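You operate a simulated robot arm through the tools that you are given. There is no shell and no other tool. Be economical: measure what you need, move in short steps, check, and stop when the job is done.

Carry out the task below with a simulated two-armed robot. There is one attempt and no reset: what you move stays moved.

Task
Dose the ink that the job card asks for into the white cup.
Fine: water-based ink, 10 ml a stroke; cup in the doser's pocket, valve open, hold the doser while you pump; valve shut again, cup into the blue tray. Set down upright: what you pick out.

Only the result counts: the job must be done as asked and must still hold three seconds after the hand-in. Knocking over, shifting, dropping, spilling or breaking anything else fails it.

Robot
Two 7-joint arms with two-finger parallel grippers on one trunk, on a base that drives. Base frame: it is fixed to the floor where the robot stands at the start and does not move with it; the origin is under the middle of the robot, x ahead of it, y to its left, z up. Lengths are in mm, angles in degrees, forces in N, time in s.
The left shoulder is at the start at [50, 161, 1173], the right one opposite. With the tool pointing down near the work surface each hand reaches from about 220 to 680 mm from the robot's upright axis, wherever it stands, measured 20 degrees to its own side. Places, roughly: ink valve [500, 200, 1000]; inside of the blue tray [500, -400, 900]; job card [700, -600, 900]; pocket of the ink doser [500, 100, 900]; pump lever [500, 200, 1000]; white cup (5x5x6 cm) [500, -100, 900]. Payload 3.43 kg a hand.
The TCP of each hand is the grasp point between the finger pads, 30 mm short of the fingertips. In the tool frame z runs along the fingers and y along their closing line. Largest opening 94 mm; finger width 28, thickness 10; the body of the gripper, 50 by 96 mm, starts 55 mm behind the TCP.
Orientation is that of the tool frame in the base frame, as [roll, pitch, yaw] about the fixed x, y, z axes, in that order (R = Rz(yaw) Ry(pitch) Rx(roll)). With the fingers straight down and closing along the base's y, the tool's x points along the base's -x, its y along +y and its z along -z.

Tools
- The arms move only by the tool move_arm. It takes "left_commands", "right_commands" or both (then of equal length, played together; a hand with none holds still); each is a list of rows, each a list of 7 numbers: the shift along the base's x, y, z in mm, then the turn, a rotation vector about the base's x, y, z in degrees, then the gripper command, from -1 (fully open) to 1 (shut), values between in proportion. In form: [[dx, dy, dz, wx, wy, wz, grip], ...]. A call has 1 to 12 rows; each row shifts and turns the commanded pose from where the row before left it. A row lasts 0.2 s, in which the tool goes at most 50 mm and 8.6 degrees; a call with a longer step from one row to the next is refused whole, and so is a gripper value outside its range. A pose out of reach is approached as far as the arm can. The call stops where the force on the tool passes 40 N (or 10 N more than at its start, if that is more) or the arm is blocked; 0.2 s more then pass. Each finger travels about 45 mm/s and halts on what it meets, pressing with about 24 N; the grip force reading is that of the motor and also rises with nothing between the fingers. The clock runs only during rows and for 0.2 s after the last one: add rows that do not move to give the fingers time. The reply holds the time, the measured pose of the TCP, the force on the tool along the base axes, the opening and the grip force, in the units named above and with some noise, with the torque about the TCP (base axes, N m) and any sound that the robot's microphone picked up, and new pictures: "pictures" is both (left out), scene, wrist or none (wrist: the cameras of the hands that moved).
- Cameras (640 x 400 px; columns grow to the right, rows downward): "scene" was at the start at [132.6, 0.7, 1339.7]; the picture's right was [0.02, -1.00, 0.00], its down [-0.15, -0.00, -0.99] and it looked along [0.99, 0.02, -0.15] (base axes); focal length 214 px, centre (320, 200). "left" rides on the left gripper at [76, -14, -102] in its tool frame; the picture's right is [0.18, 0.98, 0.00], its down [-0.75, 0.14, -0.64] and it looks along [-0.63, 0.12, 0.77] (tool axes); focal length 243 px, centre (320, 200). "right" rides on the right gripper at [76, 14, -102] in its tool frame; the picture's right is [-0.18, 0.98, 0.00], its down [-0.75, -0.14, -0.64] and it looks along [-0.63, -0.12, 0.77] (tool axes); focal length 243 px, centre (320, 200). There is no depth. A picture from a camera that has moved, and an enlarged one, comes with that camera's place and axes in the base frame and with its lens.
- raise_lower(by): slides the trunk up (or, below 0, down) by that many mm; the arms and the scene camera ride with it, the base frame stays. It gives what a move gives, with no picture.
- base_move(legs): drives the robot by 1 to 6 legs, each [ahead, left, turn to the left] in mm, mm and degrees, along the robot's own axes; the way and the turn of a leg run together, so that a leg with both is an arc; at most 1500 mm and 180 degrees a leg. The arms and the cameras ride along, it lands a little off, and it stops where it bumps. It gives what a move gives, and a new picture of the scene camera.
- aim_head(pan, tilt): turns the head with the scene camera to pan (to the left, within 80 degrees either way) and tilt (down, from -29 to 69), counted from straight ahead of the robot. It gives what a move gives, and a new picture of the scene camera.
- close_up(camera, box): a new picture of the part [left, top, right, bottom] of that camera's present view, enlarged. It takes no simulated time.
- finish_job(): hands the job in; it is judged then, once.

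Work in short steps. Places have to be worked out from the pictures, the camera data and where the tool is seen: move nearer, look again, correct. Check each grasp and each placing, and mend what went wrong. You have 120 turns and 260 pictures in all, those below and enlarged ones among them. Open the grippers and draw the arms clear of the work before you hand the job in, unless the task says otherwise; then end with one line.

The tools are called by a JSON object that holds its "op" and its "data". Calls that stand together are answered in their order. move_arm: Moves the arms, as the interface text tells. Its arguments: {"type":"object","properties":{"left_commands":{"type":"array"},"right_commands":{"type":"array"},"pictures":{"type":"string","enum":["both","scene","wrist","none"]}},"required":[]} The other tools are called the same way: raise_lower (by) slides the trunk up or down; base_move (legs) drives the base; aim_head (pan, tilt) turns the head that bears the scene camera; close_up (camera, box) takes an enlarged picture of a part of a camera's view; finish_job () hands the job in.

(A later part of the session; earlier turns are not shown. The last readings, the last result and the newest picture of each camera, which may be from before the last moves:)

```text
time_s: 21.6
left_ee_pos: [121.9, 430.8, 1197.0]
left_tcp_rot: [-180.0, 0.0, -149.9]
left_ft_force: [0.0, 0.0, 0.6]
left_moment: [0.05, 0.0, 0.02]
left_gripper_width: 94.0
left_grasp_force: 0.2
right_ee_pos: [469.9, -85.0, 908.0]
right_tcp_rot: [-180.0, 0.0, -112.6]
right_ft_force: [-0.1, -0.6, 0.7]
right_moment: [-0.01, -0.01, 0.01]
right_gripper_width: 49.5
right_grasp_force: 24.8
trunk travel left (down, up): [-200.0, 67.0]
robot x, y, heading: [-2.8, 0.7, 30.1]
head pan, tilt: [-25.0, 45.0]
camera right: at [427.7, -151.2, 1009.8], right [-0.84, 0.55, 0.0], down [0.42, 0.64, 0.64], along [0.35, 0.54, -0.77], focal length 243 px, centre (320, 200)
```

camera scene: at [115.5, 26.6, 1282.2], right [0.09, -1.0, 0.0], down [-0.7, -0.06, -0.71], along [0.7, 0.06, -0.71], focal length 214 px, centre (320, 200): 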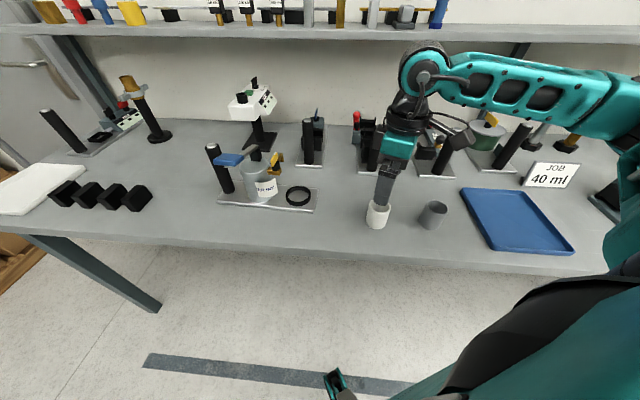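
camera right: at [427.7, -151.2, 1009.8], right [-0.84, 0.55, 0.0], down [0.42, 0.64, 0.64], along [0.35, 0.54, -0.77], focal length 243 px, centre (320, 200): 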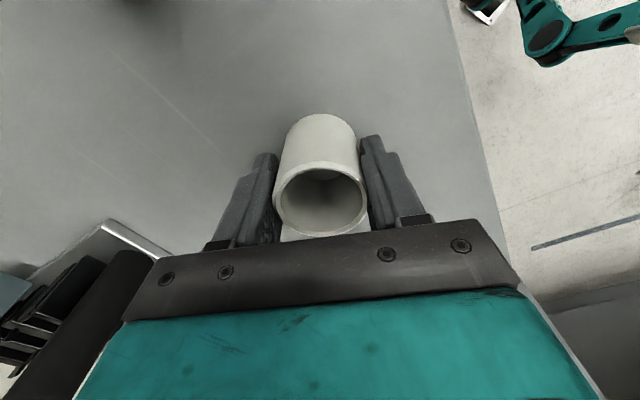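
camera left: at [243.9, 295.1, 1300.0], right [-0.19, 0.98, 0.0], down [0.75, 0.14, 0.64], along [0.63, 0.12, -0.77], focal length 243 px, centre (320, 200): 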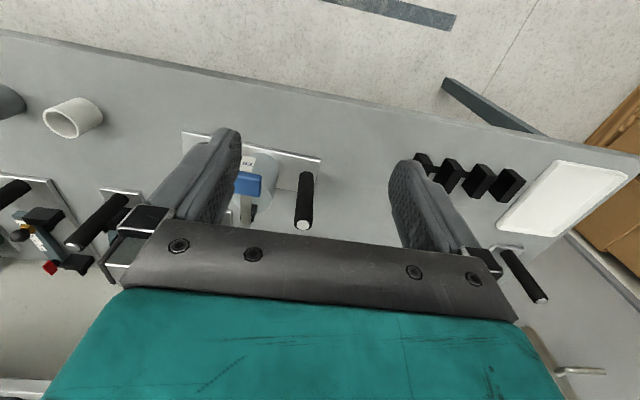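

Width 49.5 mm: a full-diameter grip. Small lift to check.

{"op": "move_arm", "data": {"right_commands": [[0, 0, 15, 0, 0, 0, 1], [0, 0, 30, 0, 0, 0, 1], [0, 0, 40, 0, 0, 0, 1]], "pictures": "both"}}

```text
time_s: 22.4
left_ee_pos: [122.3, 431.2, 1197.3]
left_tcp_rot: [180.0, 0.0, -149.9]
left_ft_force: [-0.2, -0.2, 0.3]
left_moment: [0.01, -0.01, -0.03]
left_gripper_width: 94.1
left_grasp_force: 0.0
right_ee_pos: [470.4, -84.0, 989.2]
right_tcp_rot: [180.0, 0.0, -112.5]
right_ft_force: [-0.7, 0.3, -0.4]
right_moment: [0.02, -0.01, -0.02]
right_gripper_width: 49.4
right_grasp_force: 24.2
trunk travel left (down, up): [-200.0, 67.0]
robot x, y, heading: [1.2, 4.3, 30.0]
head pan, tilt: [-25.0, 45.0]
camera scene: at [115.4, 26.5, 1282.2], right [0.09, -1.0, 0.0], down [-0.7, -0.06, -0.71], along [0.7, 0.06, -0.71], focal length 214 px, centre (320, 200)
camera right: at [428.7, -151.1, 1092.3], right [-0.84, 0.55, 0.0], down [0.42, 0.64, 0.64], along [0.35, 0.54, -0.77], focal length 243 px, centre (320, 200)
```

scene: 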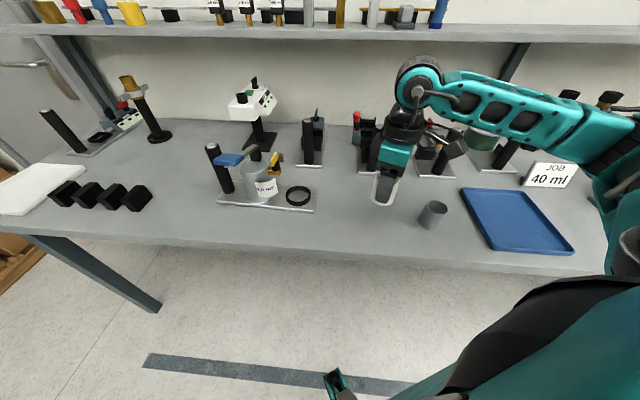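
right: 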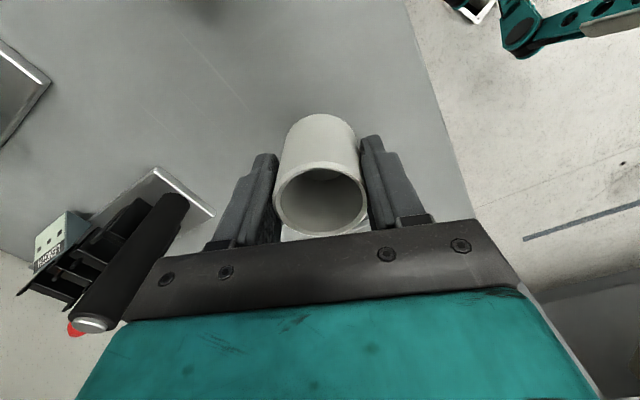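

Cup securely lifted. Move to the right of the pocket keeping yaw.

{"op": "move_arm", "data": {"right_commands": [[12, 35, 2, 0, 0, 0, 1], [13, 36, 0, 0, 0, 0, 1], [13, 36, 0, 0, 0, 0, 1], [13, 36, 0, 0, 0, 0, 1]], "pictures": "both"}}

{"op": "close_up", "data": {"camera": "scene", "box": [200, 120, 360, 220]}}

```text
time_s: 23.4
left_ee_pos: [122.2, 430.2, 1197.2]
left_tcp_rot: [-180.0, 0.1, -150.0]
left_ft_force: [0.7, -1.0, 0.0]
left_moment: [-0.03, 0.01, -0.01]
left_gripper_width: 94.0
left_grasp_force: 0.0
right_ee_pos: [521.6, 57.1, 994.8]
right_tcp_rot: [-179.9, 0.1, -112.7]
right_ft_force: [0.6, 0.0, -0.2]
right_moment: [0.01, 0.01, 0.0]
right_gripper_width: 49.4
right_grasp_force: 23.5
trunk travel left (down, up): [-200.0, 67.0]
robot x, y, heading: [1.4, 1.5, 30.2]
head pan, tilt: [-25.0, 45.0]
camera scene: at [115.6, 26.9, 1282.2], right [0.09, -1.0, 0.0], down [-0.7, -0.06, -0.71], along [0.7, 0.06, -0.71], focal length 214 px, centre (320, 200)
camera right: at [479.3, -8.7, 1096.0], right [-0.84, 0.55, 0.0], down [0.42, 0.64, 0.64], along [0.35, 0.54, -0.77], focal length 243 px, centre (320, 200)
```

scene: 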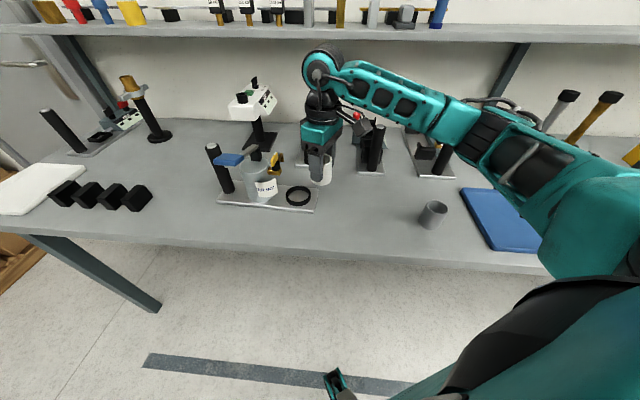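
right: 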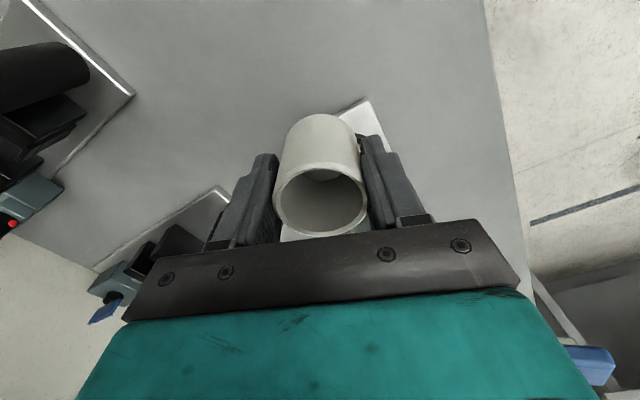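

```text
4.00 times, centred on (280, 170) of scene
camera zoom: at [115.6, 26.9, 1282.2], right [0.09, -1.0, 0.0], down [-0.7, -0.06, -0.71], along [0.7, 0.06, -0.71], focal length 858 px, centre (480, 320)
```

zoom: 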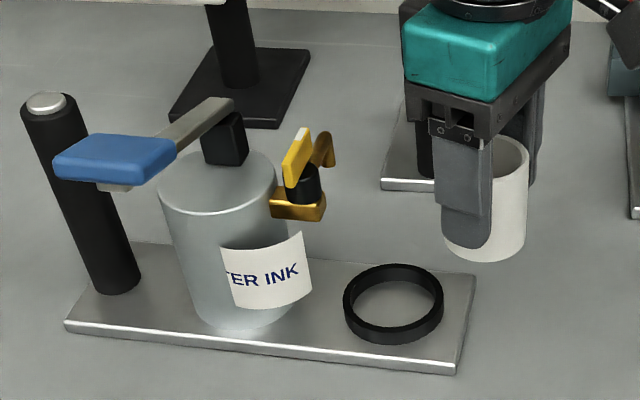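

Ring ≈[531,119], top ≈880. Move over it at z 965 with a little more turn, to check alignment.

{"op": "move_arm", "data": {"right_commands": [[3, 15, 0, 0, 0, 4, 1], [3, 20, -10, 0, 0, 4, 1], [2, 15, -10, 0, 0, 2, 1], [1, 10, -10, 0, 0, 0, 1]], "pictures": "both"}}

{"op": "close_up", "data": {"camera": "scene", "box": [220, 120, 348, 200]}}

```text
time_s: 24.4
left_ee_pos: [123.2, 431.1, 1196.7]
left_tcp_rot: [180.0, 0.0, -149.9]
left_ft_force: [0.2, -0.1, 0.2]
left_moment: [0.0, -0.02, -0.01]
left_gripper_width: 94.1
left_grasp_force: 0.1
right_ee_pos: [503.4, 84.3, 978.6]
right_tcp_rot: [-180.0, 0.0, -102.6]
right_ft_force: [0.2, -0.1, 0.7]
right_moment: [0.0, 0.0, 0.02]
right_gripper_width: 49.4
right_grasp_force: 24.5
right hand out of reach, approached as far as the arm can: row 2, 3
trunk travel left (down, up): [-200.0, 67.0]
robot x, y, heading: [-1.9, -3.3, 30.2]
head pan, tilt: [-25.0, 45.0]
camera scene: at [115.7, 26.4, 1282.2], right [0.09, -1.0, 0.0], down [-0.7, -0.06, -0.71], along [0.7, 0.06, -0.71], focal length 214 px, centre (320, 200)
camera right: at [473.7, 10.6, 1081.0], right [-0.92, 0.39, 0.0], down [0.3, 0.7, 0.64], along [0.25, 0.59, -0.77], focal length 243 px, centre (320, 200)
```

scene: 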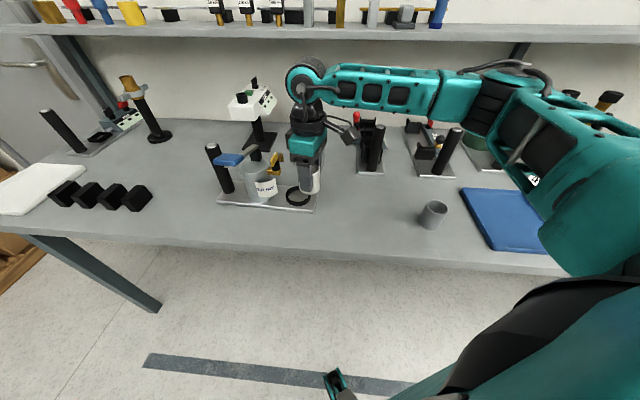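
right: 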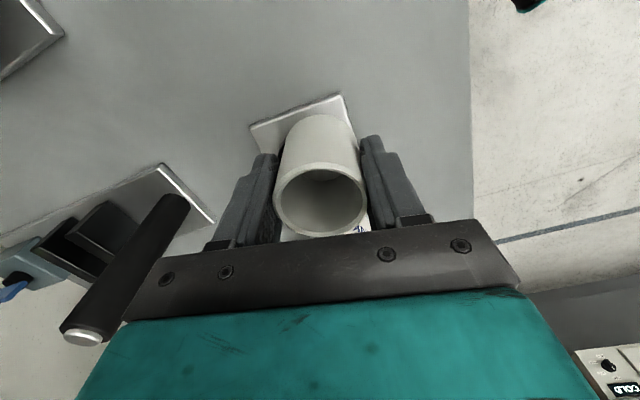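

```text
5.00 times, centred on (284, 160) of scene
camera zoom: at [115.7, 26.4, 1282.2], right [0.09, -1.0, 0.0], down [-0.7, -0.06, -0.71], along [0.7, 0.06, -0.71], focal length 1072 px, centre (500, 400)
```

zoom: 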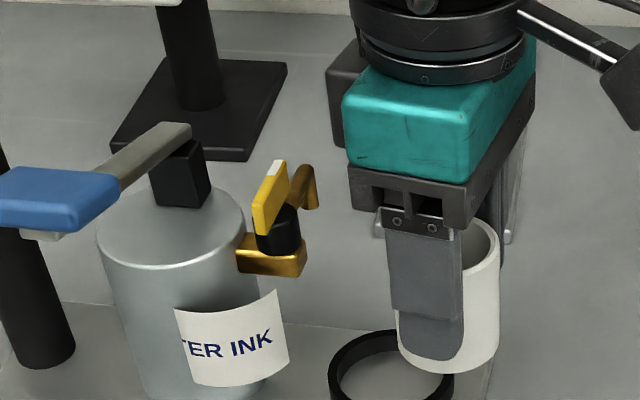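

The wrist limit clips the move. I back off up and right, and turn the base another 15° left so the wrist has room.

{"op": "move_arm", "data": {"right_commands": [[0, -10, 30, 0, 0, -4, 1], [0, -35, 25, 0, 0, -4, 1], [-10, -40, 20, 0, 0, 0, 1], [-10, -45, 0, 0, 0, 0, 1]], "pictures": "none"}}

{"op": "base_move", "data": {"legs": [[0, 0, 15]]}}

{"op": "aim_head", "data": {"pan": -35, "tilt": 45}}

```text
time_s: 25.4
left_ee_pos: [121.8, 429.8, 1198.5]
left_tcp_rot: [-180.0, 0.1, -149.8]
left_ft_force: [-0.3, -0.2, 0.3]
left_moment: [0.04, 0.02, -0.03]
left_gripper_width: 93.9
left_grasp_force: 0.1
right_ee_pos: [483.0, -49.0, 1054.9]
right_tcp_rot: [179.9, 0.0, -110.6]
right_ft_force: [-0.6, 0.5, -1.5]
right_moment: [0.02, -0.01, 0.0]
right_gripper_width: 49.4
right_grasp_force: 23.9
trunk travel left (down, up): [-200.0, 67.0]
robot x, y, heading: [1.2, 1.7, 30.0]
head pan, tilt: [-25.0, 45.0]
```

```text
time_s: 26.7
left_ee_pos: [5.1, 448.1, 1195.1]
left_tcp_rot: [-180.0, 0.0, -134.7]
left_ft_force: [-0.9, -0.2, -0.4]
left_moment: [0.02, 0.0, -0.02]
left_gripper_width: 93.9
left_grasp_force: 0.1
right_ee_pos: [479.6, 79.3, 1054.1]
right_tcp_rot: [179.9, 0.0, -95.5]
right_ft_force: [0.7, 1.0, -0.6]
right_moment: [0.0, 0.01, -0.02]
right_gripper_width: 49.5
right_grasp_force: 24.2
trunk travel left (down, up): [-200.0, 67.0]
robot x, y, heading: [1.9, -3.1, 45.0]
head pan, tilt: [-25.0, 45.0]
camera scene: at [104.3, 55.6, 1282.3], right [0.34, -0.94, 0.0], down [-0.66, -0.24, -0.71], along [0.66, 0.24, -0.71], focal length 214 px, centre (320, 200)
```

scene: 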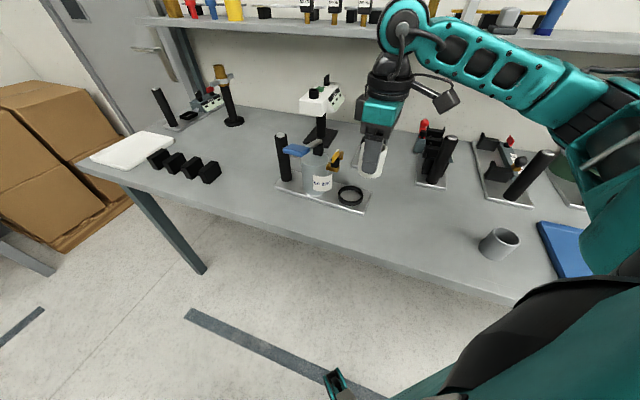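

```text
time_s: 27.4
left_ee_pos: [5.3, 447.7, 1197.6]
left_tcp_rot: [179.9, 0.0, -134.8]
left_ft_force: [-0.6, -0.9, 0.6]
left_moment: [0.0, 0.01, -0.02]
left_gripper_width: 93.8
left_grasp_force: 0.0
right_ee_pos: [479.0, 78.9, 1052.8]
right_tcp_rot: [-180.0, 0.0, -95.6]
right_ft_force: [0.1, -0.2, -0.8]
right_moment: [0.01, -0.01, 0.0]
right_gripper_width: 49.4
right_grasp_force: 23.4
trunk travel left (down, up): [-200.0, 67.0]
robot x, y, heading: [1.8, 4.3, 45.0]
head pan, tilt: [-35.0, 45.0]
camera scene: at [108.2, 41.8, 1282.3], right [0.18, -0.98, 0.0], down [-0.7, -0.12, -0.71], along [0.7, 0.12, -0.71], focal length 214 px, centre (320, 200)
```

scene: 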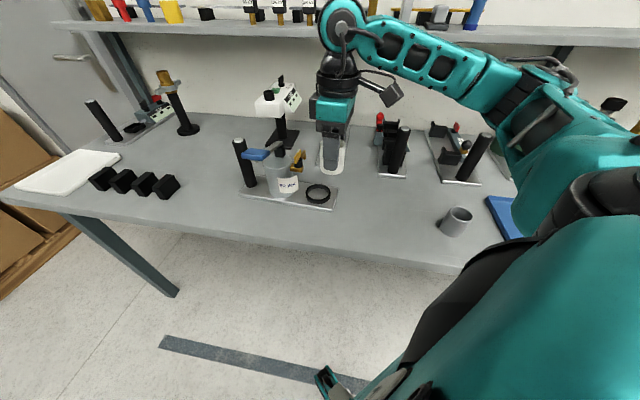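

Plenty of wrist range now (yaw -96). Move near the pocket at z≈1000.

{"op": "move_arm", "data": {"right_commands": [[20, 5, -15, 0, 0, 0, 1], [20, 8, -20, 0, 0, 0, 1], [12, 10, -20, 0, 0, 0, 1]], "pictures": "both"}}

{"op": "close_up", "data": {"camera": "scene", "box": [230, 120, 358, 200]}}

```text
time_s: 28.2
left_ee_pos: [5.9, 447.3, 1197.1]
left_tcp_rot: [-179.9, 0.0, -134.9]
left_ft_force: [-1.0, -0.6, -1.2]
left_moment: [-0.01, 0.03, -0.01]
left_gripper_width: 94.1
left_grasp_force: 0.1
right_ee_pos: [500.1, 85.6, 1038.7]
right_tcp_rot: [-179.9, 0.0, -95.5]
right_ft_force: [-0.4, 0.6, -0.4]
right_moment: [-0.01, -0.01, -0.01]
right_gripper_width: 49.5
right_grasp_force: 23.8
right hand out of reach, approached as far as the arm can: row 2, 3
trunk travel left (down, up): [-200.0, 67.0]
robot x, y, heading: [-1.8, -2.6, 45.0]
head pan, tilt: [-35.0, 45.0]
camera scene: at [108.3, 41.7, 1282.2], right [0.18, -0.98, 0.0], down [-0.7, -0.12, -0.71], along [0.7, 0.12, -0.71], focal length 214 px, centre (320, 200)
camera right: at [478.5, 9.3, 1141.0], right [-0.96, 0.28, 0.0], down [0.21, 0.74, 0.64], along [0.18, 0.62, -0.77], focal length 243 px, centre (320, 200)
```

scene: 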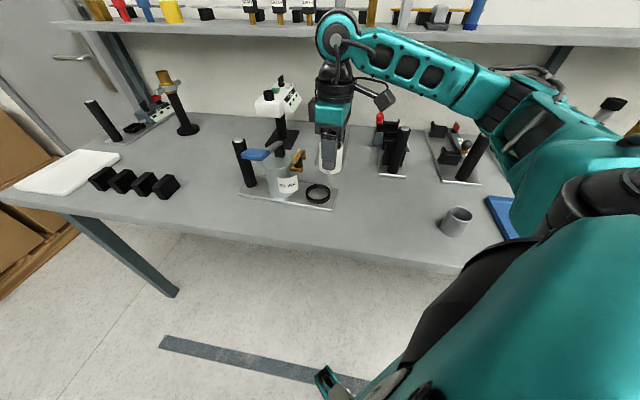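
right: 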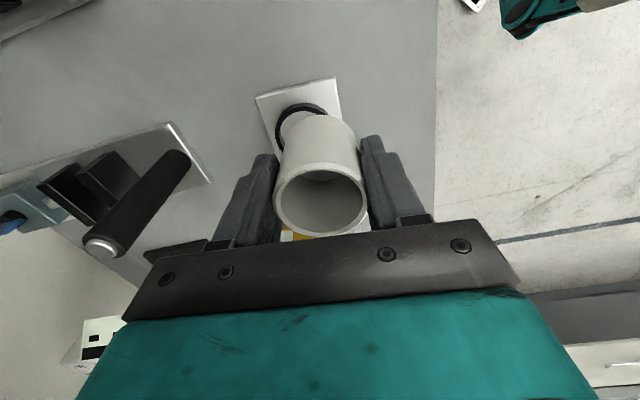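

```text
5.00 times, centred on (294, 160) of scene
camera zoom: at [108.3, 41.7, 1282.2], right [0.18, -0.98, 0.0], down [-0.7, -0.12, -0.71], along [0.7, 0.12, -0.71], focal length 1072 px, centre (450, 400)
```

zoom: 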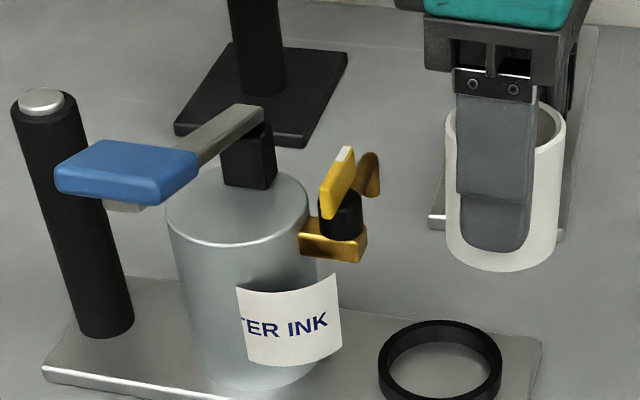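

Reach is limited by extension here. Better: pull the hand in, turn back to about 25° and drive ~110 mm nearer to the bench (edge at x≈370, base front ≈190).

{"op": "move_arm", "data": {"right_commands": [[-35, -5, 15, 0, 0, 0, 1], [-40, -10, 10, 0, 0, 0, 1]], "pictures": "none"}}

{"op": "base_move", "data": {"legs": [[0, 0, -20], [80, -20, 0]]}}

{"op": "aim_head", "data": {"pan": -20, "tilt": 50}}

```text
time_s: 28.8
left_ee_pos: [6.4, 447.4, 1196.8]
left_tcp_rot: [-180.0, 0.0, -134.8]
left_ft_force: [-0.2, 0.5, 0.4]
left_moment: [-0.02, -0.01, -0.06]
left_gripper_width: 94.2
left_grasp_force: 0.1
right_ee_pos: [424.1, 69.3, 1062.8]
right_tcp_rot: [-180.0, 0.0, -95.6]
right_ft_force: [0.5, 0.2, 0.3]
right_moment: [-0.01, 0.0, 0.0]
right_gripper_width: 49.1
right_grasp_force: 23.8
trunk travel left (down, up): [-200.0, 67.0]
robot x, y, heading: [0.8, 1.1, 45.0]
head pan, tilt: [-35.0, 45.0]
```

```text
time_s: 30.9
left_ee_pos: [239.7, 435.2, 1197.1]
left_tcp_rot: [180.0, 0.0, -154.6]
left_ft_force: [0.1, -0.2, -0.2]
left_moment: [-0.02, 0.01, 0.01]
left_gripper_width: 94.0
left_grasp_force: 0.0
right_ee_pos: [505.4, -62.5, 1063.1]
right_tcp_rot: [180.0, 0.0, -115.4]
right_ft_force: [1.0, 0.0, -0.5]
right_moment: [0.0, 0.01, 0.02]
right_gripper_width: 49.4
right_grasp_force: 24.3
trunk travel left (down, up): [-200.0, 67.0]
robot x, y, heading: [79.5, 15.8, 25.3]
head pan, tilt: [-35.0, 45.0]
camera scene: at [198.0, 18.5, 1282.1], right [-0.17, -0.99, 0.0], down [-0.7, 0.12, -0.71], along [0.7, -0.12, -0.71], focal length 214 px, centre (320, 200)
```

scene: 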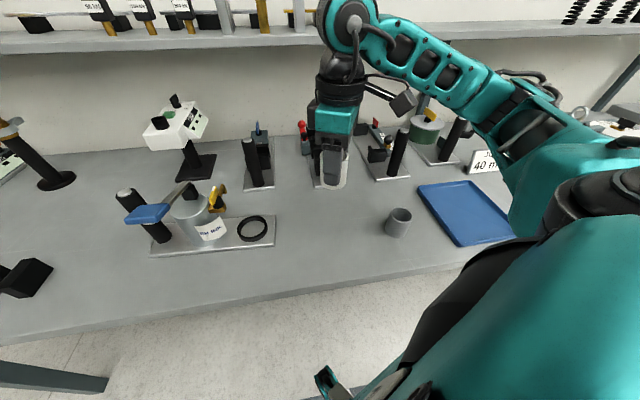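

```text
time_s: 31.7
left_ee_pos: [237.5, 434.5, 1196.1]
left_tcp_rot: [179.9, 0.0, -154.5]
left_ft_force: [-0.1, -1.0, -0.1]
left_moment: [-0.03, -0.02, -0.01]
left_gripper_width: 93.8
left_grasp_force: 0.1
right_ee_pos: [505.0, -61.1, 1063.7]
right_tcp_rot: [179.9, 0.0, -115.4]
right_ft_force: [-0.7, -0.2, -0.1]
right_moment: [-0.01, 0.02, 0.0]
right_gripper_width: 49.4
right_grasp_force: 23.9
trunk travel left (down, up): [-200.0, 67.0]
robot x, y, heading: [80.2, 13.3, 25.1]
head pan, tilt: [-20.0, 50.0]
camera scene: at [193.7, 39.0, 1275.4], right [0.09, -1.0, 0.0], down [-0.76, -0.07, -0.64], along [0.64, 0.06, -0.77], focal length 214 px, centre (320, 200)
```

scene: 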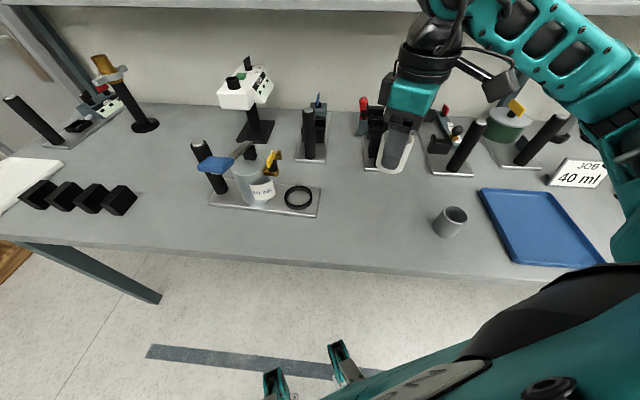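

Now move toward the pocket from the right, at z≈1000, turning +10°.

{"op": "move_arm", "data": {"right_commands": [[4, 30, -5, 0, 0, 0, 1], [4, 30, -10, 0, 0, 2, 1], [5, 30, -15, 0, 0, 4, 1], [5, 30, -20, 0, 0, 4, 1], [6, 26, -18, 0, 0, 2, 1]], "pictures": "both"}}

{"op": "close_up", "data": {"camera": "scene", "box": [240, 120, 368, 220]}}

```text
time_s: 32.9
left_ee_pos: [238.7, 436.1, 1196.8]
left_tcp_rot: [180.0, 0.0, -154.6]
left_ft_force: [-0.5, -0.2, -0.2]
left_moment: [0.01, 0.02, -0.03]
left_gripper_width: 93.8
left_grasp_force: 0.1
right_ee_pos: [529.8, 85.4, 994.3]
right_tcp_rot: [180.0, 0.0, -103.4]
right_ft_force: [0.2, 0.1, -0.7]
right_moment: [0.0, 0.0, 0.03]
right_gripper_width: 49.6
right_grasp_force: 24.2
trunk travel left (down, up): [-200.0, 67.0]
robot x, y, heading: [84.0, 15.1, 25.3]
head pan, tilt: [-20.0, 50.0]
camera scene: at [193.7, 39.5, 1275.3], right [0.09, -1.0, 0.0], down [-0.76, -0.07, -0.64], along [0.64, 0.06, -0.77], focal length 214 px, centre (320, 200)
camera right: at [498.3, 12.8, 1096.0], right [-0.91, 0.41, 0.0], down [0.31, 0.7, 0.64], along [0.26, 0.59, -0.77], focal length 243 px, centre (320, 200)
```

scene: 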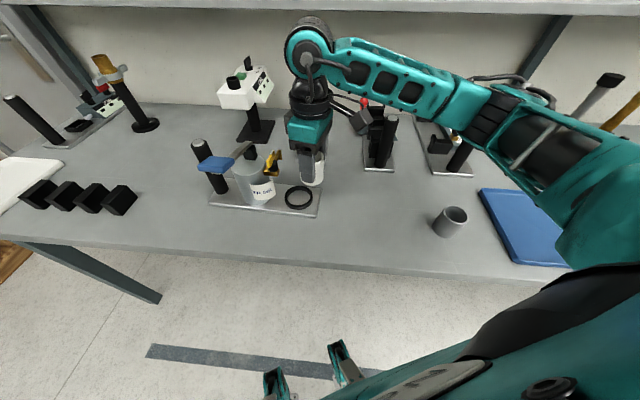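
right: 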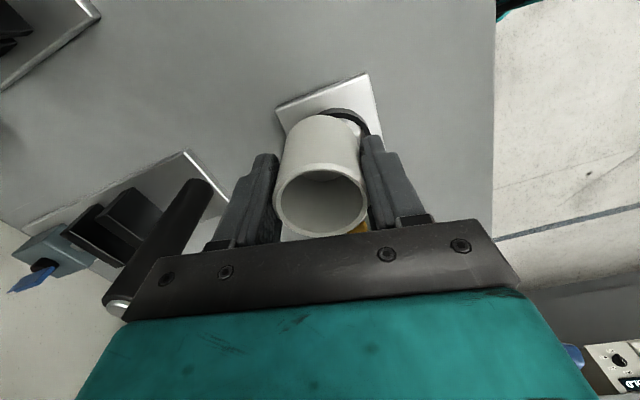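

```text
4.00 times, centred on (304, 170) of scene
camera zoom: at [193.7, 39.5, 1275.3], right [0.09, -1.0, 0.0], down [-0.76, -0.07, -0.64], along [0.64, 0.06, -0.77], focal length 858 px, centre (384, 320)
```

zoom: 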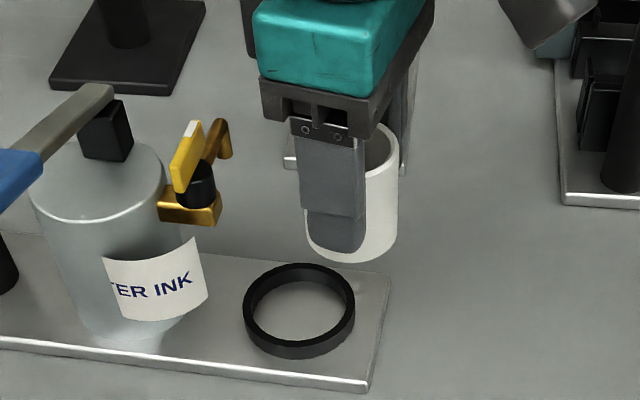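

Ring center in the hand's frame ≈[532,119.5]. Move over it and lower so that the cup bottom is just above the ring, then check.

{"op": "move_arm", "data": {"right_commands": [[1, 17, -10, 0, 0, 0, 1], [1, 17, -14, 0, 0, 0, 1], [0, 0, -22, 0, 0, 0, 1]], "pictures": "both"}}

{"op": "close_up", "data": {"camera": "scene", "box": [250, 140, 346, 220]}}

{"op": "close_up", "data": {"camera": "right", "box": [220, 70, 420, 250]}}

```text
time_s: 33.7
left_ee_pos: [238.4, 434.9, 1196.9]
left_tcp_rot: [180.0, 0.0, -154.7]
left_ft_force: [-0.7, 0.3, -0.4]
left_moment: [0.03, 0.0, -0.01]
left_gripper_width: 94.0
left_grasp_force: 0.0
right_ee_pos: [530.1, 119.6, 948.3]
right_tcp_rot: [-180.0, 0.0, -103.4]
right_ft_force: [0.2, 0.7, -1.0]
right_moment: [-0.04, 0.01, 0.03]
right_gripper_width: 49.3
right_grasp_force: 24.0
trunk travel left (down, up): [-200.0, 67.0]
robot x, y, heading: [83.6, 18.6, 25.5]
head pan, tilt: [-20.0, 50.0]
camera scene: at [193.8, 39.0, 1275.3], right [0.09, -1.0, 0.0], down [-0.76, -0.07, -0.64], along [0.64, 0.06, -0.77], focal length 214 px, centre (320, 200)
camera right: at [498.8, 47.4, 1050.7], right [-0.91, 0.41, 0.0], down [0.31, 0.7, 0.64], along [0.26, 0.59, -0.77], focal length 243 px, centre (320, 200)
```

scene: 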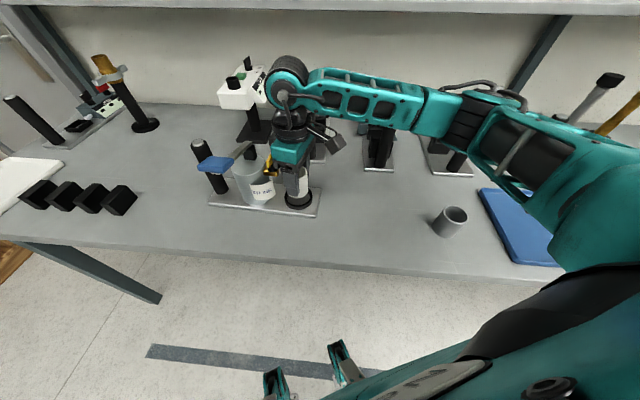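
right: 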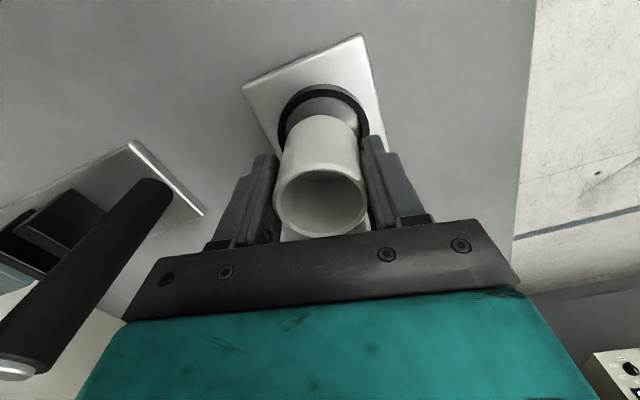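

```text
5.00 times, centred on (298, 180) of scene
camera zoom: at [193.8, 39.0, 1275.3], right [0.09, -1.0, 0.0], down [-0.76, -0.07, -0.64], along [0.64, 0.06, -0.77], focal length 1072 px, centre (430, 300)
```

zoom: 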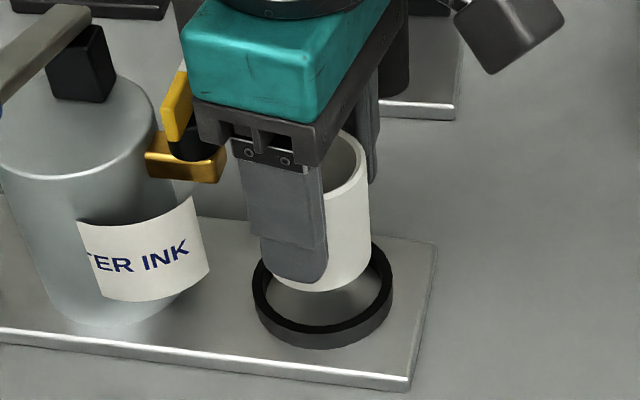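

```text
2.22 times, centred on (320, 160) of right
camera zoom: at [498.8, 47.4, 1050.7], right [-0.91, 0.41, 0.0], down [0.31, 0.7, 0.64], along [0.26, 0.59, -0.77], focal length 539 px, centre (320, 289)
```

zoom: 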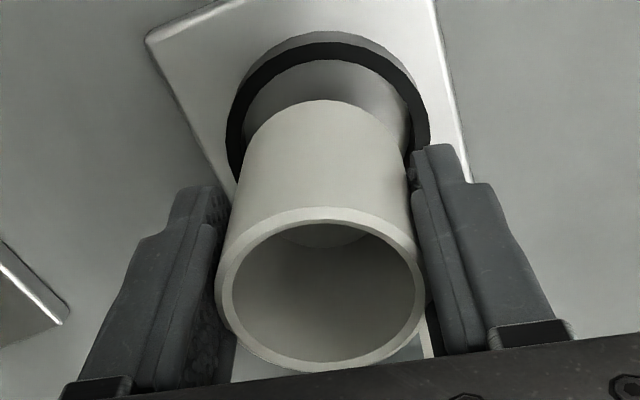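

Cup sits ~5 mm +y of the TCP and the ring ~3 mm +y of it; shift by (-1,-2) and lower a bit to check.

{"op": "move_arm", "data": {"right_commands": [[-1, -2, 0, 0, 0, 0, 1], [0, 0, -9, 0, 0, 0, 1]], "pictures": "none"}}

{"op": "close_up", "data": {"camera": "scene", "box": [270, 160, 334, 210]}}

{"op": "close_up", "data": {"camera": "right", "box": [240, 70, 400, 170]}}

```text
time_s: 34.3
left_ee_pos: [237.9, 434.4, 1198.3]
left_tcp_rot: [-180.0, -0.1, -154.6]
left_ft_force: [-0.2, 0.9, 0.6]
left_moment: [-0.02, 0.03, 0.02]
left_gripper_width: 94.0
left_grasp_force: 0.1
right_ee_pos: [529.7, 116.3, 941.1]
right_tcp_rot: [180.0, -0.1, -103.3]
right_ft_force: [0.1, -0.5, -0.3]
right_moment: [-0.01, 0.03, -0.01]
right_gripper_width: 49.5
right_grasp_force: 24.2
trunk travel left (down, up): [-200.0, 67.0]
robot x, y, heading: [79.8, 14.9, 25.2]
head pan, tilt: [-20.0, 50.0]
```

```text
8.00 times, centred on (302, 185) of scene
camera zoom: at [193.7, 39.1, 1275.3], right [0.09, -1.0, 0.0], down [-0.76, -0.07, -0.64], along [0.64, 0.06, -0.77], focal length 1716 px, centre (464, 320)
```

zoom: 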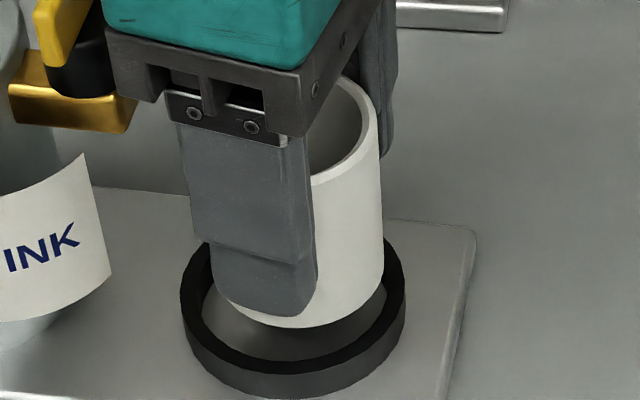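

```text
4.00 times, centred on (320, 120) of right
camera zoom: at [497.9, 43.6, 1042.4], right [-0.91, 0.41, 0.0], down [0.31, 0.7, 0.64], along [0.26, 0.59, -0.77], focal length 970 px, centre (320, 520)
```

zoom: 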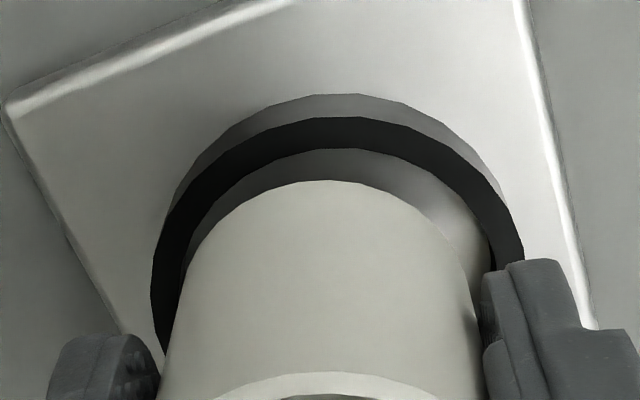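

Remaining error about (-1,+1.5) mm. Apply and lower gently into the ring.

{"op": "move_arm", "data": {"right_commands": [[-1, 1.5, 0, 0, 0, 0, 1], [0, 0, -5, 0, 0, 0, 1], [0, 0, -5, 0, 0, 0, 1], [0, 0, -5, 0, 0, 0, 1]], "pictures": "none"}}

{"op": "close_up", "data": {"camera": "scene", "box": [270, 160, 334, 210]}}

{"op": "close_up", "data": {"camera": "right", "box": [240, 70, 400, 170]}}

```text
time_s: 35.3
left_ee_pos: [239.1, 435.7, 1196.9]
left_tcp_rot: [180.0, 0.0, -154.6]
left_ft_force: [-0.7, 0.8, 0.0]
left_moment: [-0.01, 0.02, 0.01]
left_gripper_width: 94.2
left_grasp_force: 0.0
right_ee_pos: [527.7, 116.5, 925.4]
right_tcp_rot: [-180.0, 0.0, -103.3]
right_ft_force: [-0.1, -0.1, 0.3]
right_moment: [0.07, 0.0, 0.02]
right_gripper_width: 49.3
right_grasp_force: 24.0
trunk travel left (down, up): [-200.0, 67.0]
robot x, y, heading: [82.6, 16.0, 25.4]
head pan, tilt: [-20.0, 50.0]
```

```text
8.00 times, centred on (302, 185) of scene
camera zoom: at [193.7, 39.1, 1275.3], right [0.09, -1.0, 0.0], down [-0.76, -0.07, -0.64], along [0.64, 0.06, -0.77], focal length 1716 px, centre (464, 320)
```

zoom: 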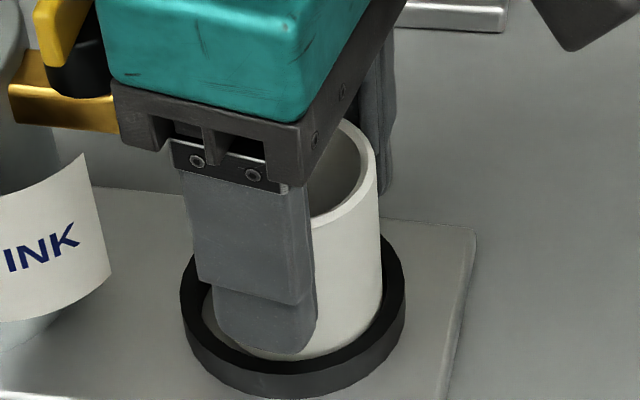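

```text
4.00 times, centred on (320, 120) of right
camera zoom: at [496.5, 44.5, 1027.5], right [-0.91, 0.41, 0.0], down [0.31, 0.7, 0.64], along [0.26, 0.59, -0.77], focal length 970 px, centre (320, 520)
```

zoom: 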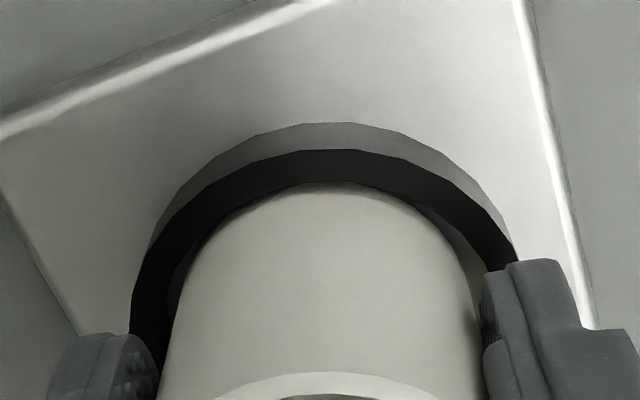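

It's entering. Nudge +y 1 mm and keep lowering.

{"op": "move_arm", "data": {"right_commands": [[0.5, 1, 0, 0, 0, 0, 1], [0, 0, -4, 0, 0, 0, 1], [0, 0, -4, 0, 0, 0, 1]], "pictures": "none"}}

{"op": "close_up", "data": {"camera": "scene", "box": [270, 160, 334, 210]}}

```text
time_s: 36.1
left_ee_pos: [236.4, 434.2, 1197.7]
left_tcp_rot: [-179.9, 0.2, -154.6]
left_ft_force: [0.0, -0.7, -0.2]
left_moment: [0.0, 0.0, -0.03]
left_gripper_width: 94.2
left_grasp_force: 0.1
right_ee_pos: [529.4, 118.0, 921.4]
right_tcp_rot: [-179.9, 0.3, -103.4]
right_ft_force: [-0.2, -0.9, 14.8]
right_moment: [0.9, 0.08, -0.03]
right_gripper_width: 49.2
right_grasp_force: 23.6
trunk travel left (down, up): [-200.0, 67.0]
robot x, y, heading: [81.7, 14.8, 25.2]
head pan, tilt: [-20.0, 50.0]
```

```text
8.00 times, centred on (302, 185) of scene
camera zoom: at [192.6, 38.5, 1275.8], right [0.09, -1.0, 0.0], down [-0.76, -0.07, -0.64], along [0.64, 0.06, -0.77], focal length 1716 px, centre (464, 320)
```

zoom: 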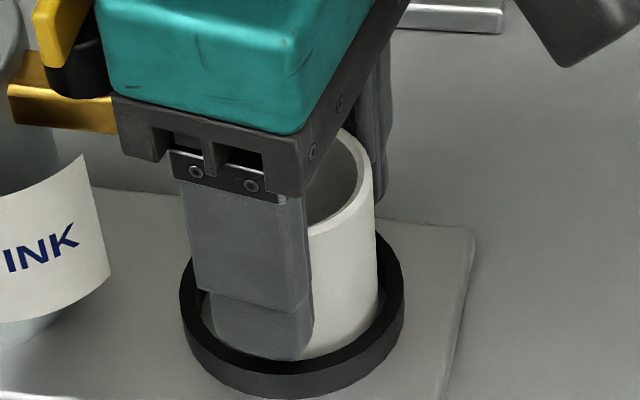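

Force 15 N with a moment that suggests contact ~60 mm toward the valve, not at the cup. Back up slightly and look.

{"op": "move_arm", "data": {"right_commands": [[0, 0, 4, 0, 0, 0, 1]], "pictures": "both"}}

{"op": "close_up", "data": {"camera": "scene", "box": [240, 120, 336, 190]}}

```text
time_s: 36.5
left_ee_pos: [239.0, 434.2, 1196.8]
left_tcp_rot: [-180.0, -0.1, -154.6]
left_ft_force: [-0.1, -0.4, -0.3]
left_moment: [0.0, -0.03, -0.03]
left_gripper_width: 94.0
left_grasp_force: 0.1
right_ee_pos: [529.0, 118.2, 920.3]
right_tcp_rot: [-180.0, -0.1, -103.4]
right_ft_force: [2.0, -0.2, 4.2]
right_moment: [0.2, 0.19, -0.12]
right_gripper_width: 49.3
right_grasp_force: 23.7
trunk travel left (down, up): [-200.0, 67.0]
robot x, y, heading: [78.6, 16.4, 25.3]
head pan, tilt: [-20.0, 50.0]
camera scene: at [193.6, 39.1, 1275.2], right [0.09, -1.0, 0.0], down [-0.76, -0.07, -0.64], along [0.64, 0.06, -0.77], focal length 214 px, centre (320, 200)
camera right: at [497.9, 45.4, 1022.9], right [-0.91, 0.41, 0.0], down [0.31, 0.7, 0.64], along [0.26, 0.59, -0.77], focal length 243 px, centre (320, 200)
```

scene: 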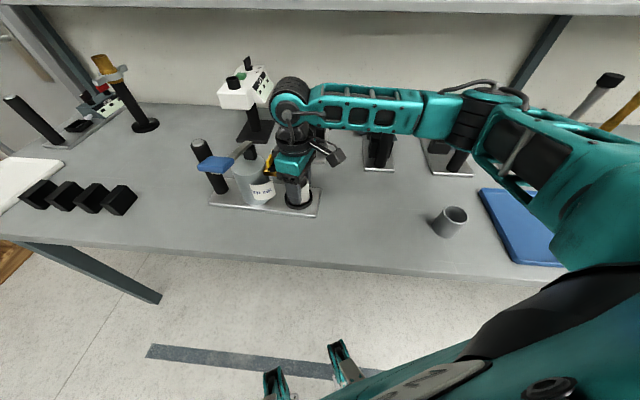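
right: 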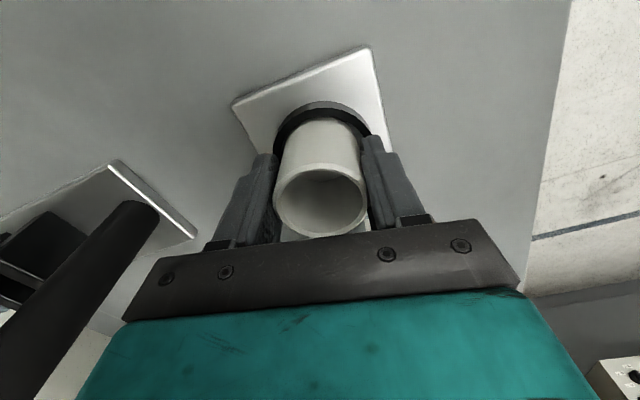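

```text
5.71 times, centred on (288, 155) of scene
camera zoom: at [193.6, 39.1, 1275.2], right [0.09, -1.0, 0.0], down [-0.76, -0.07, -0.64], along [0.64, 0.06, -0.77], focal length 1226 px, centre (503, 457)
```

zoom: 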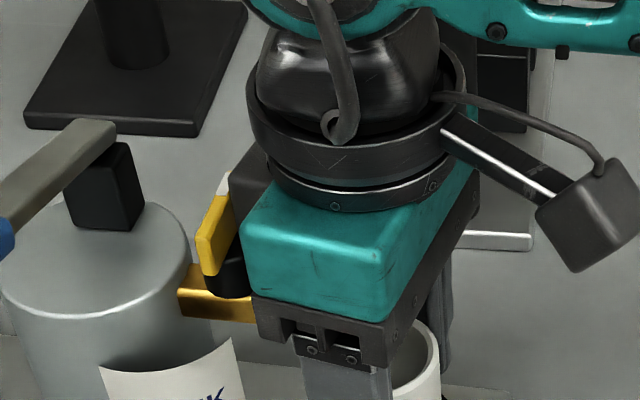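

A box on the gripper's far side is close to the valve handle; the cup bottom is ~867, inside the ring near the floor. Release here slowly.

{"op": "move_arm", "data": {"right_commands": [[0, 0, 0, 0, 0, 0, -0.1], [0, 0, 0, 0, 0, 0, -0.2], [0, 0, 0, 0, 0, 0, -0.35], [0, 0, 0, 0, 0, 0, -0.5]], "pictures": "wrist"}}

{"op": "close_up", "data": {"camera": "scene", "box": [240, 140, 336, 210]}}

```text
time_s: 37.5
left_ee_pos: [238.4, 434.0, 1197.4]
left_tcp_rot: [180.0, 0.0, -154.6]
left_ft_force: [1.4, -1.0, 0.2]
left_moment: [-0.02, 0.01, 0.0]
left_gripper_width: 94.2
left_grasp_force: 0.1
right_ee_pos: [527.6, 117.9, 921.0]
right_tcp_rot: [179.9, 0.0, -103.3]
right_ft_force: [-0.9, 0.1, 0.2]
right_moment: [0.02, 0.01, -0.04]
right_gripper_width: 70.2
right_grasp_force: 0.1
trunk travel left (down, up): [-200.0, 67.0]
robot x, y, heading: [83.3, 18.1, 25.2]
head pan, tilt: [-20.0, 50.0]
camera right: at [497.7, 45.5, 1023.1], right [-0.91, 0.41, 0.0], down [0.31, 0.7, 0.64], along [0.26, 0.59, -0.77], focal length 243 px, centre (320, 200)
```

right: 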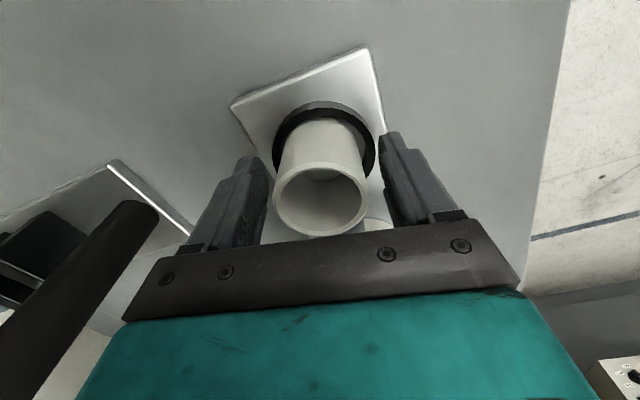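

```text
5.71 times, centred on (288, 175) of scene
camera zoom: at [193.6, 39.1, 1275.3], right [0.09, -1.0, 0.0], down [-0.76, -0.07, -0.64], along [0.64, 0.06, -0.77], focal length 1226 px, centre (503, 343)
```

zoom: 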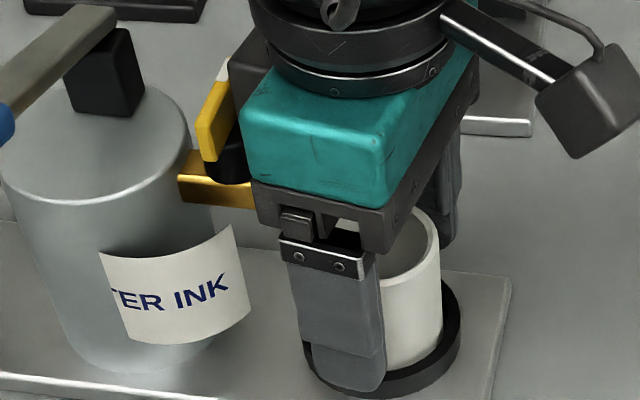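

Force gone: the cup rests on the pocket floor. Raise straight up and retreat to the right, then inspect.

{"op": "move_arm", "data": {"right_commands": [[0, 0, 20, 0, 0, 0, -0.5], [0, 0, 35, 0, 0, 0, -0.5], [0, 0, 40, 0, 0, 0, -0.5], [0, -20, 30, 0, 0, 0, -0.5], [0, -40, 20, 0, 0, -4, -0.5], [0, -45, 0, 0, 0, -4, -0.5], [0, -45, 0, 0, 0, -4, -0.5]], "pictures": "both"}}

{"op": "close_up", "data": {"camera": "scene", "box": [180, 130, 340, 220]}}

{"op": "close_up", "data": {"camera": "right", "box": [240, 120, 400, 240]}}

```text
time_s: 39.1
left_ee_pos: [237.5, 433.6, 1198.1]
left_tcp_rot: [180.0, 0.2, -154.6]
left_ft_force: [0.7, 0.1, 0.2]
left_moment: [-0.02, 0.0, 0.0]
left_gripper_width: 94.2
left_grasp_force: 0.1
right_ee_pos: [526.9, -35.0, 1067.9]
right_tcp_rot: [-180.0, 0.0, -115.4]
right_ft_force: [0.3, -0.5, -0.2]
right_moment: [0.01, 0.03, -0.01]
right_gripper_width: 70.7
right_grasp_force: 0.0
trunk travel left (down, up): [-200.0, 67.0]
robot x, y, heading: [80.2, 14.3, 25.4]
head pan, tilt: [-20.0, 50.0]
camera scene: at [193.4, 38.3, 1275.4], right [0.09, -1.0, 0.0], down [-0.76, -0.07, -0.64], along [0.64, 0.06, -0.77], focal length 214 px, centre (320, 200)
camera right: at [482.1, -98.8, 1169.0], right [-0.81, 0.59, 0.0], down [0.45, 0.62, 0.64], along [0.38, 0.52, -0.77], focal length 243 px, centre (320, 200)
```

scene: 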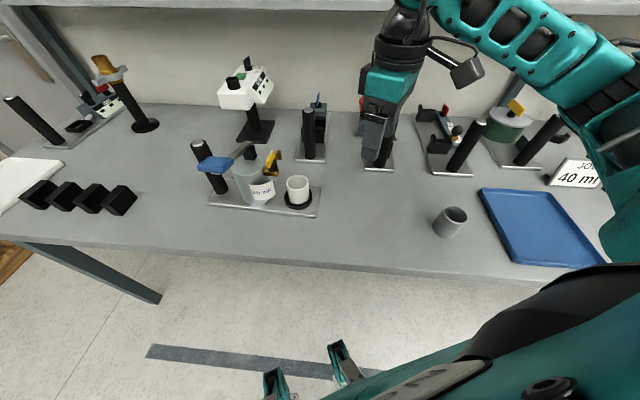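
right: 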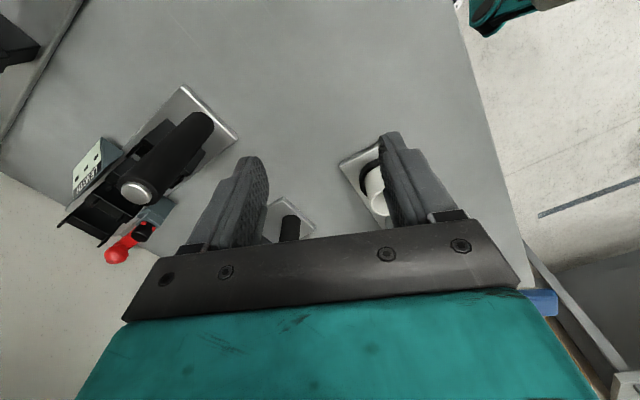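

```text
4.00 times, centred on (260, 175) of scene
camera zoom: at [193.4, 38.3, 1275.4], right [0.09, -1.0, 0.0], down [-0.76, -0.07, -0.64], along [0.64, 0.06, -0.77], focal length 858 px, centre (560, 300)
```

zoom: 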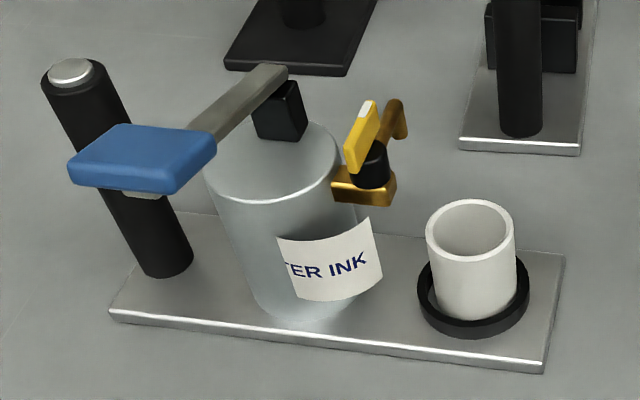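

```text
3.33 times, centred on (320, 180) of right
camera zoom: at [482.1, -98.8, 1169.0], right [-0.81, 0.59, 0.0], down [0.45, 0.62, 0.64], along [0.38, 0.52, -0.77], focal length 809 px, centre (320, 267)
```

zoom: 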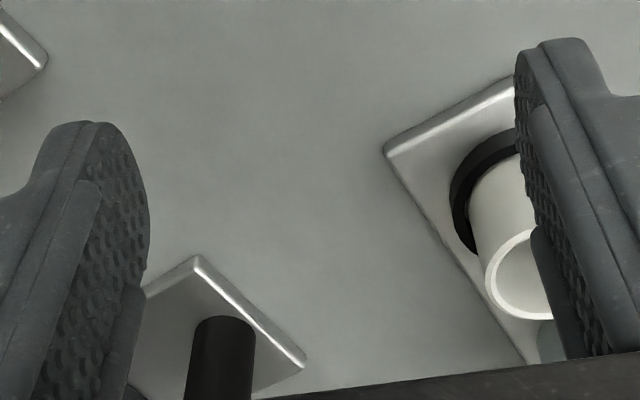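

The cup sits upright in the pocket. Now I reposition the base (turn to heading 0, shift left ~130) so that the left hand can hold the black post (≈[548,325]) and the right hand reaches valve and lever.

{"op": "base_move", "data": {"legs": [[0, 0, -25], [0, 130, 0]]}}

{"op": "aim_head", "data": {"pan": 10, "tilt": 45}}

{"op": "close_up", "data": {"camera": "scene", "box": [240, 120, 420, 230]}}

```text
time_s: 42.2
left_ee_pos: [401.0, 456.9, 1198.1]
left_tcp_rot: [180.0, 0.0, -179.7]
left_ft_force: [0.0, 0.2, -0.2]
left_moment: [0.01, 0.0, -0.01]
left_gripper_width: 94.3
left_grasp_force: 0.0
right_ee_pos: [464.2, -88.7, 1066.9]
right_tcp_rot: [-180.0, -0.1, -140.4]
right_ft_force: [0.6, -0.3, -0.2]
right_moment: [-0.02, 0.02, 0.01]
right_gripper_width: 70.3
right_grasp_force: 0.0
trunk travel left (down, up): [-200.0, 67.0]
robot x, y, heading: [80.2, 143.6, 0.5]
head pan, tilt: [-20.0, 50.0]
camera scene: at [192.7, 117.3, 1275.4], right [-0.34, -0.94, 0.0], down [-0.72, 0.26, -0.64], along [0.6, -0.22, -0.77], focal length 214 px, centre (320, 200)
```

scene: 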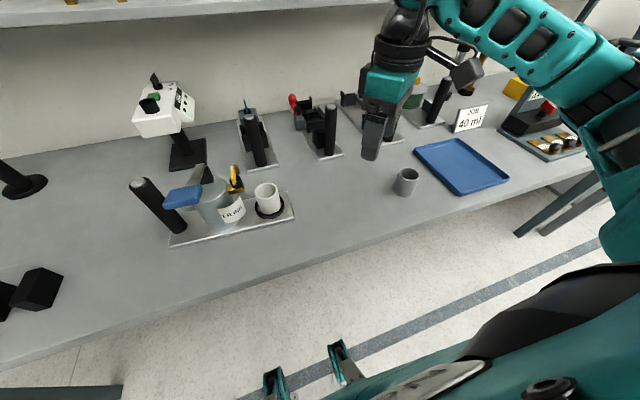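

```text
time_s: 43.1
left_ee_pos: [401.1, 454.7, 1197.1]
left_tcp_rot: [179.9, 0.0, -179.6]
left_ft_force: [-0.2, -0.2, 0.6]
left_moment: [0.0, -0.02, 0.01]
left_gripper_width: 93.8
left_grasp_force: 0.2
right_ee_pos: [463.4, -90.2, 1066.5]
right_tcp_rot: [-180.0, 0.0, -140.4]
right_ft_force: [-0.7, 0.3, -0.5]
right_moment: [0.02, 0.01, 0.02]
right_gripper_width: 70.7
right_grasp_force: 0.0
trunk travel left (down, up): [-200.0, 67.0]
robot x, y, heading: [78.5, 144.0, 0.1]
head pan, tilt: [10.0, 45.0]
camera scene: at [200.3, 157.3, 1282.2], right [0.18, -0.98, 0.0], down [-0.7, -0.13, -0.71], along [0.7, 0.13, -0.71], focal length 214 px, centre (320, 200)
```

scene: 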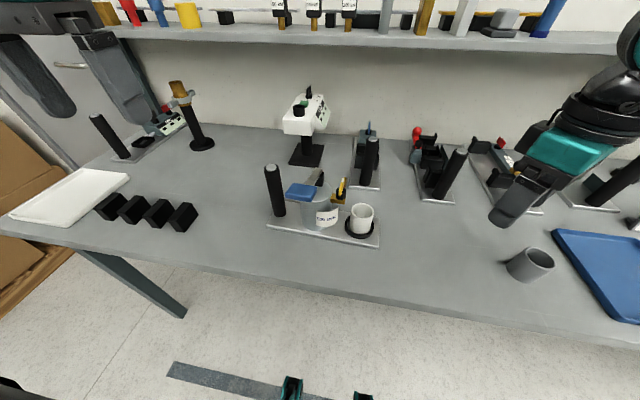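

```text
3.56 times, centred on (330, 175) of scene
camera zoom: at [200.3, 157.3, 1282.2], right [0.18, -0.98, 0.0], down [-0.7, -0.13, -0.71], along [0.7, 0.13, -0.71], focal length 763 px, centre (284, 289)
```

zoom: 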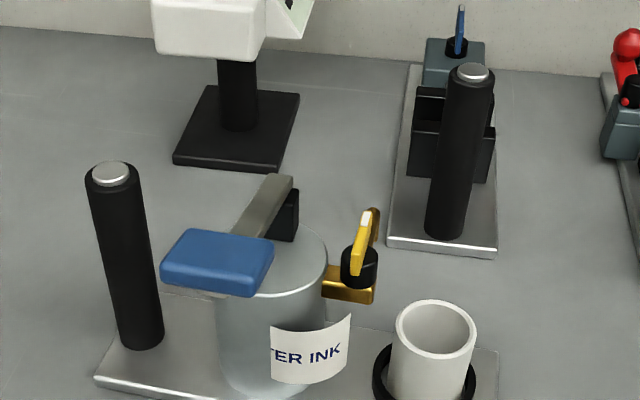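

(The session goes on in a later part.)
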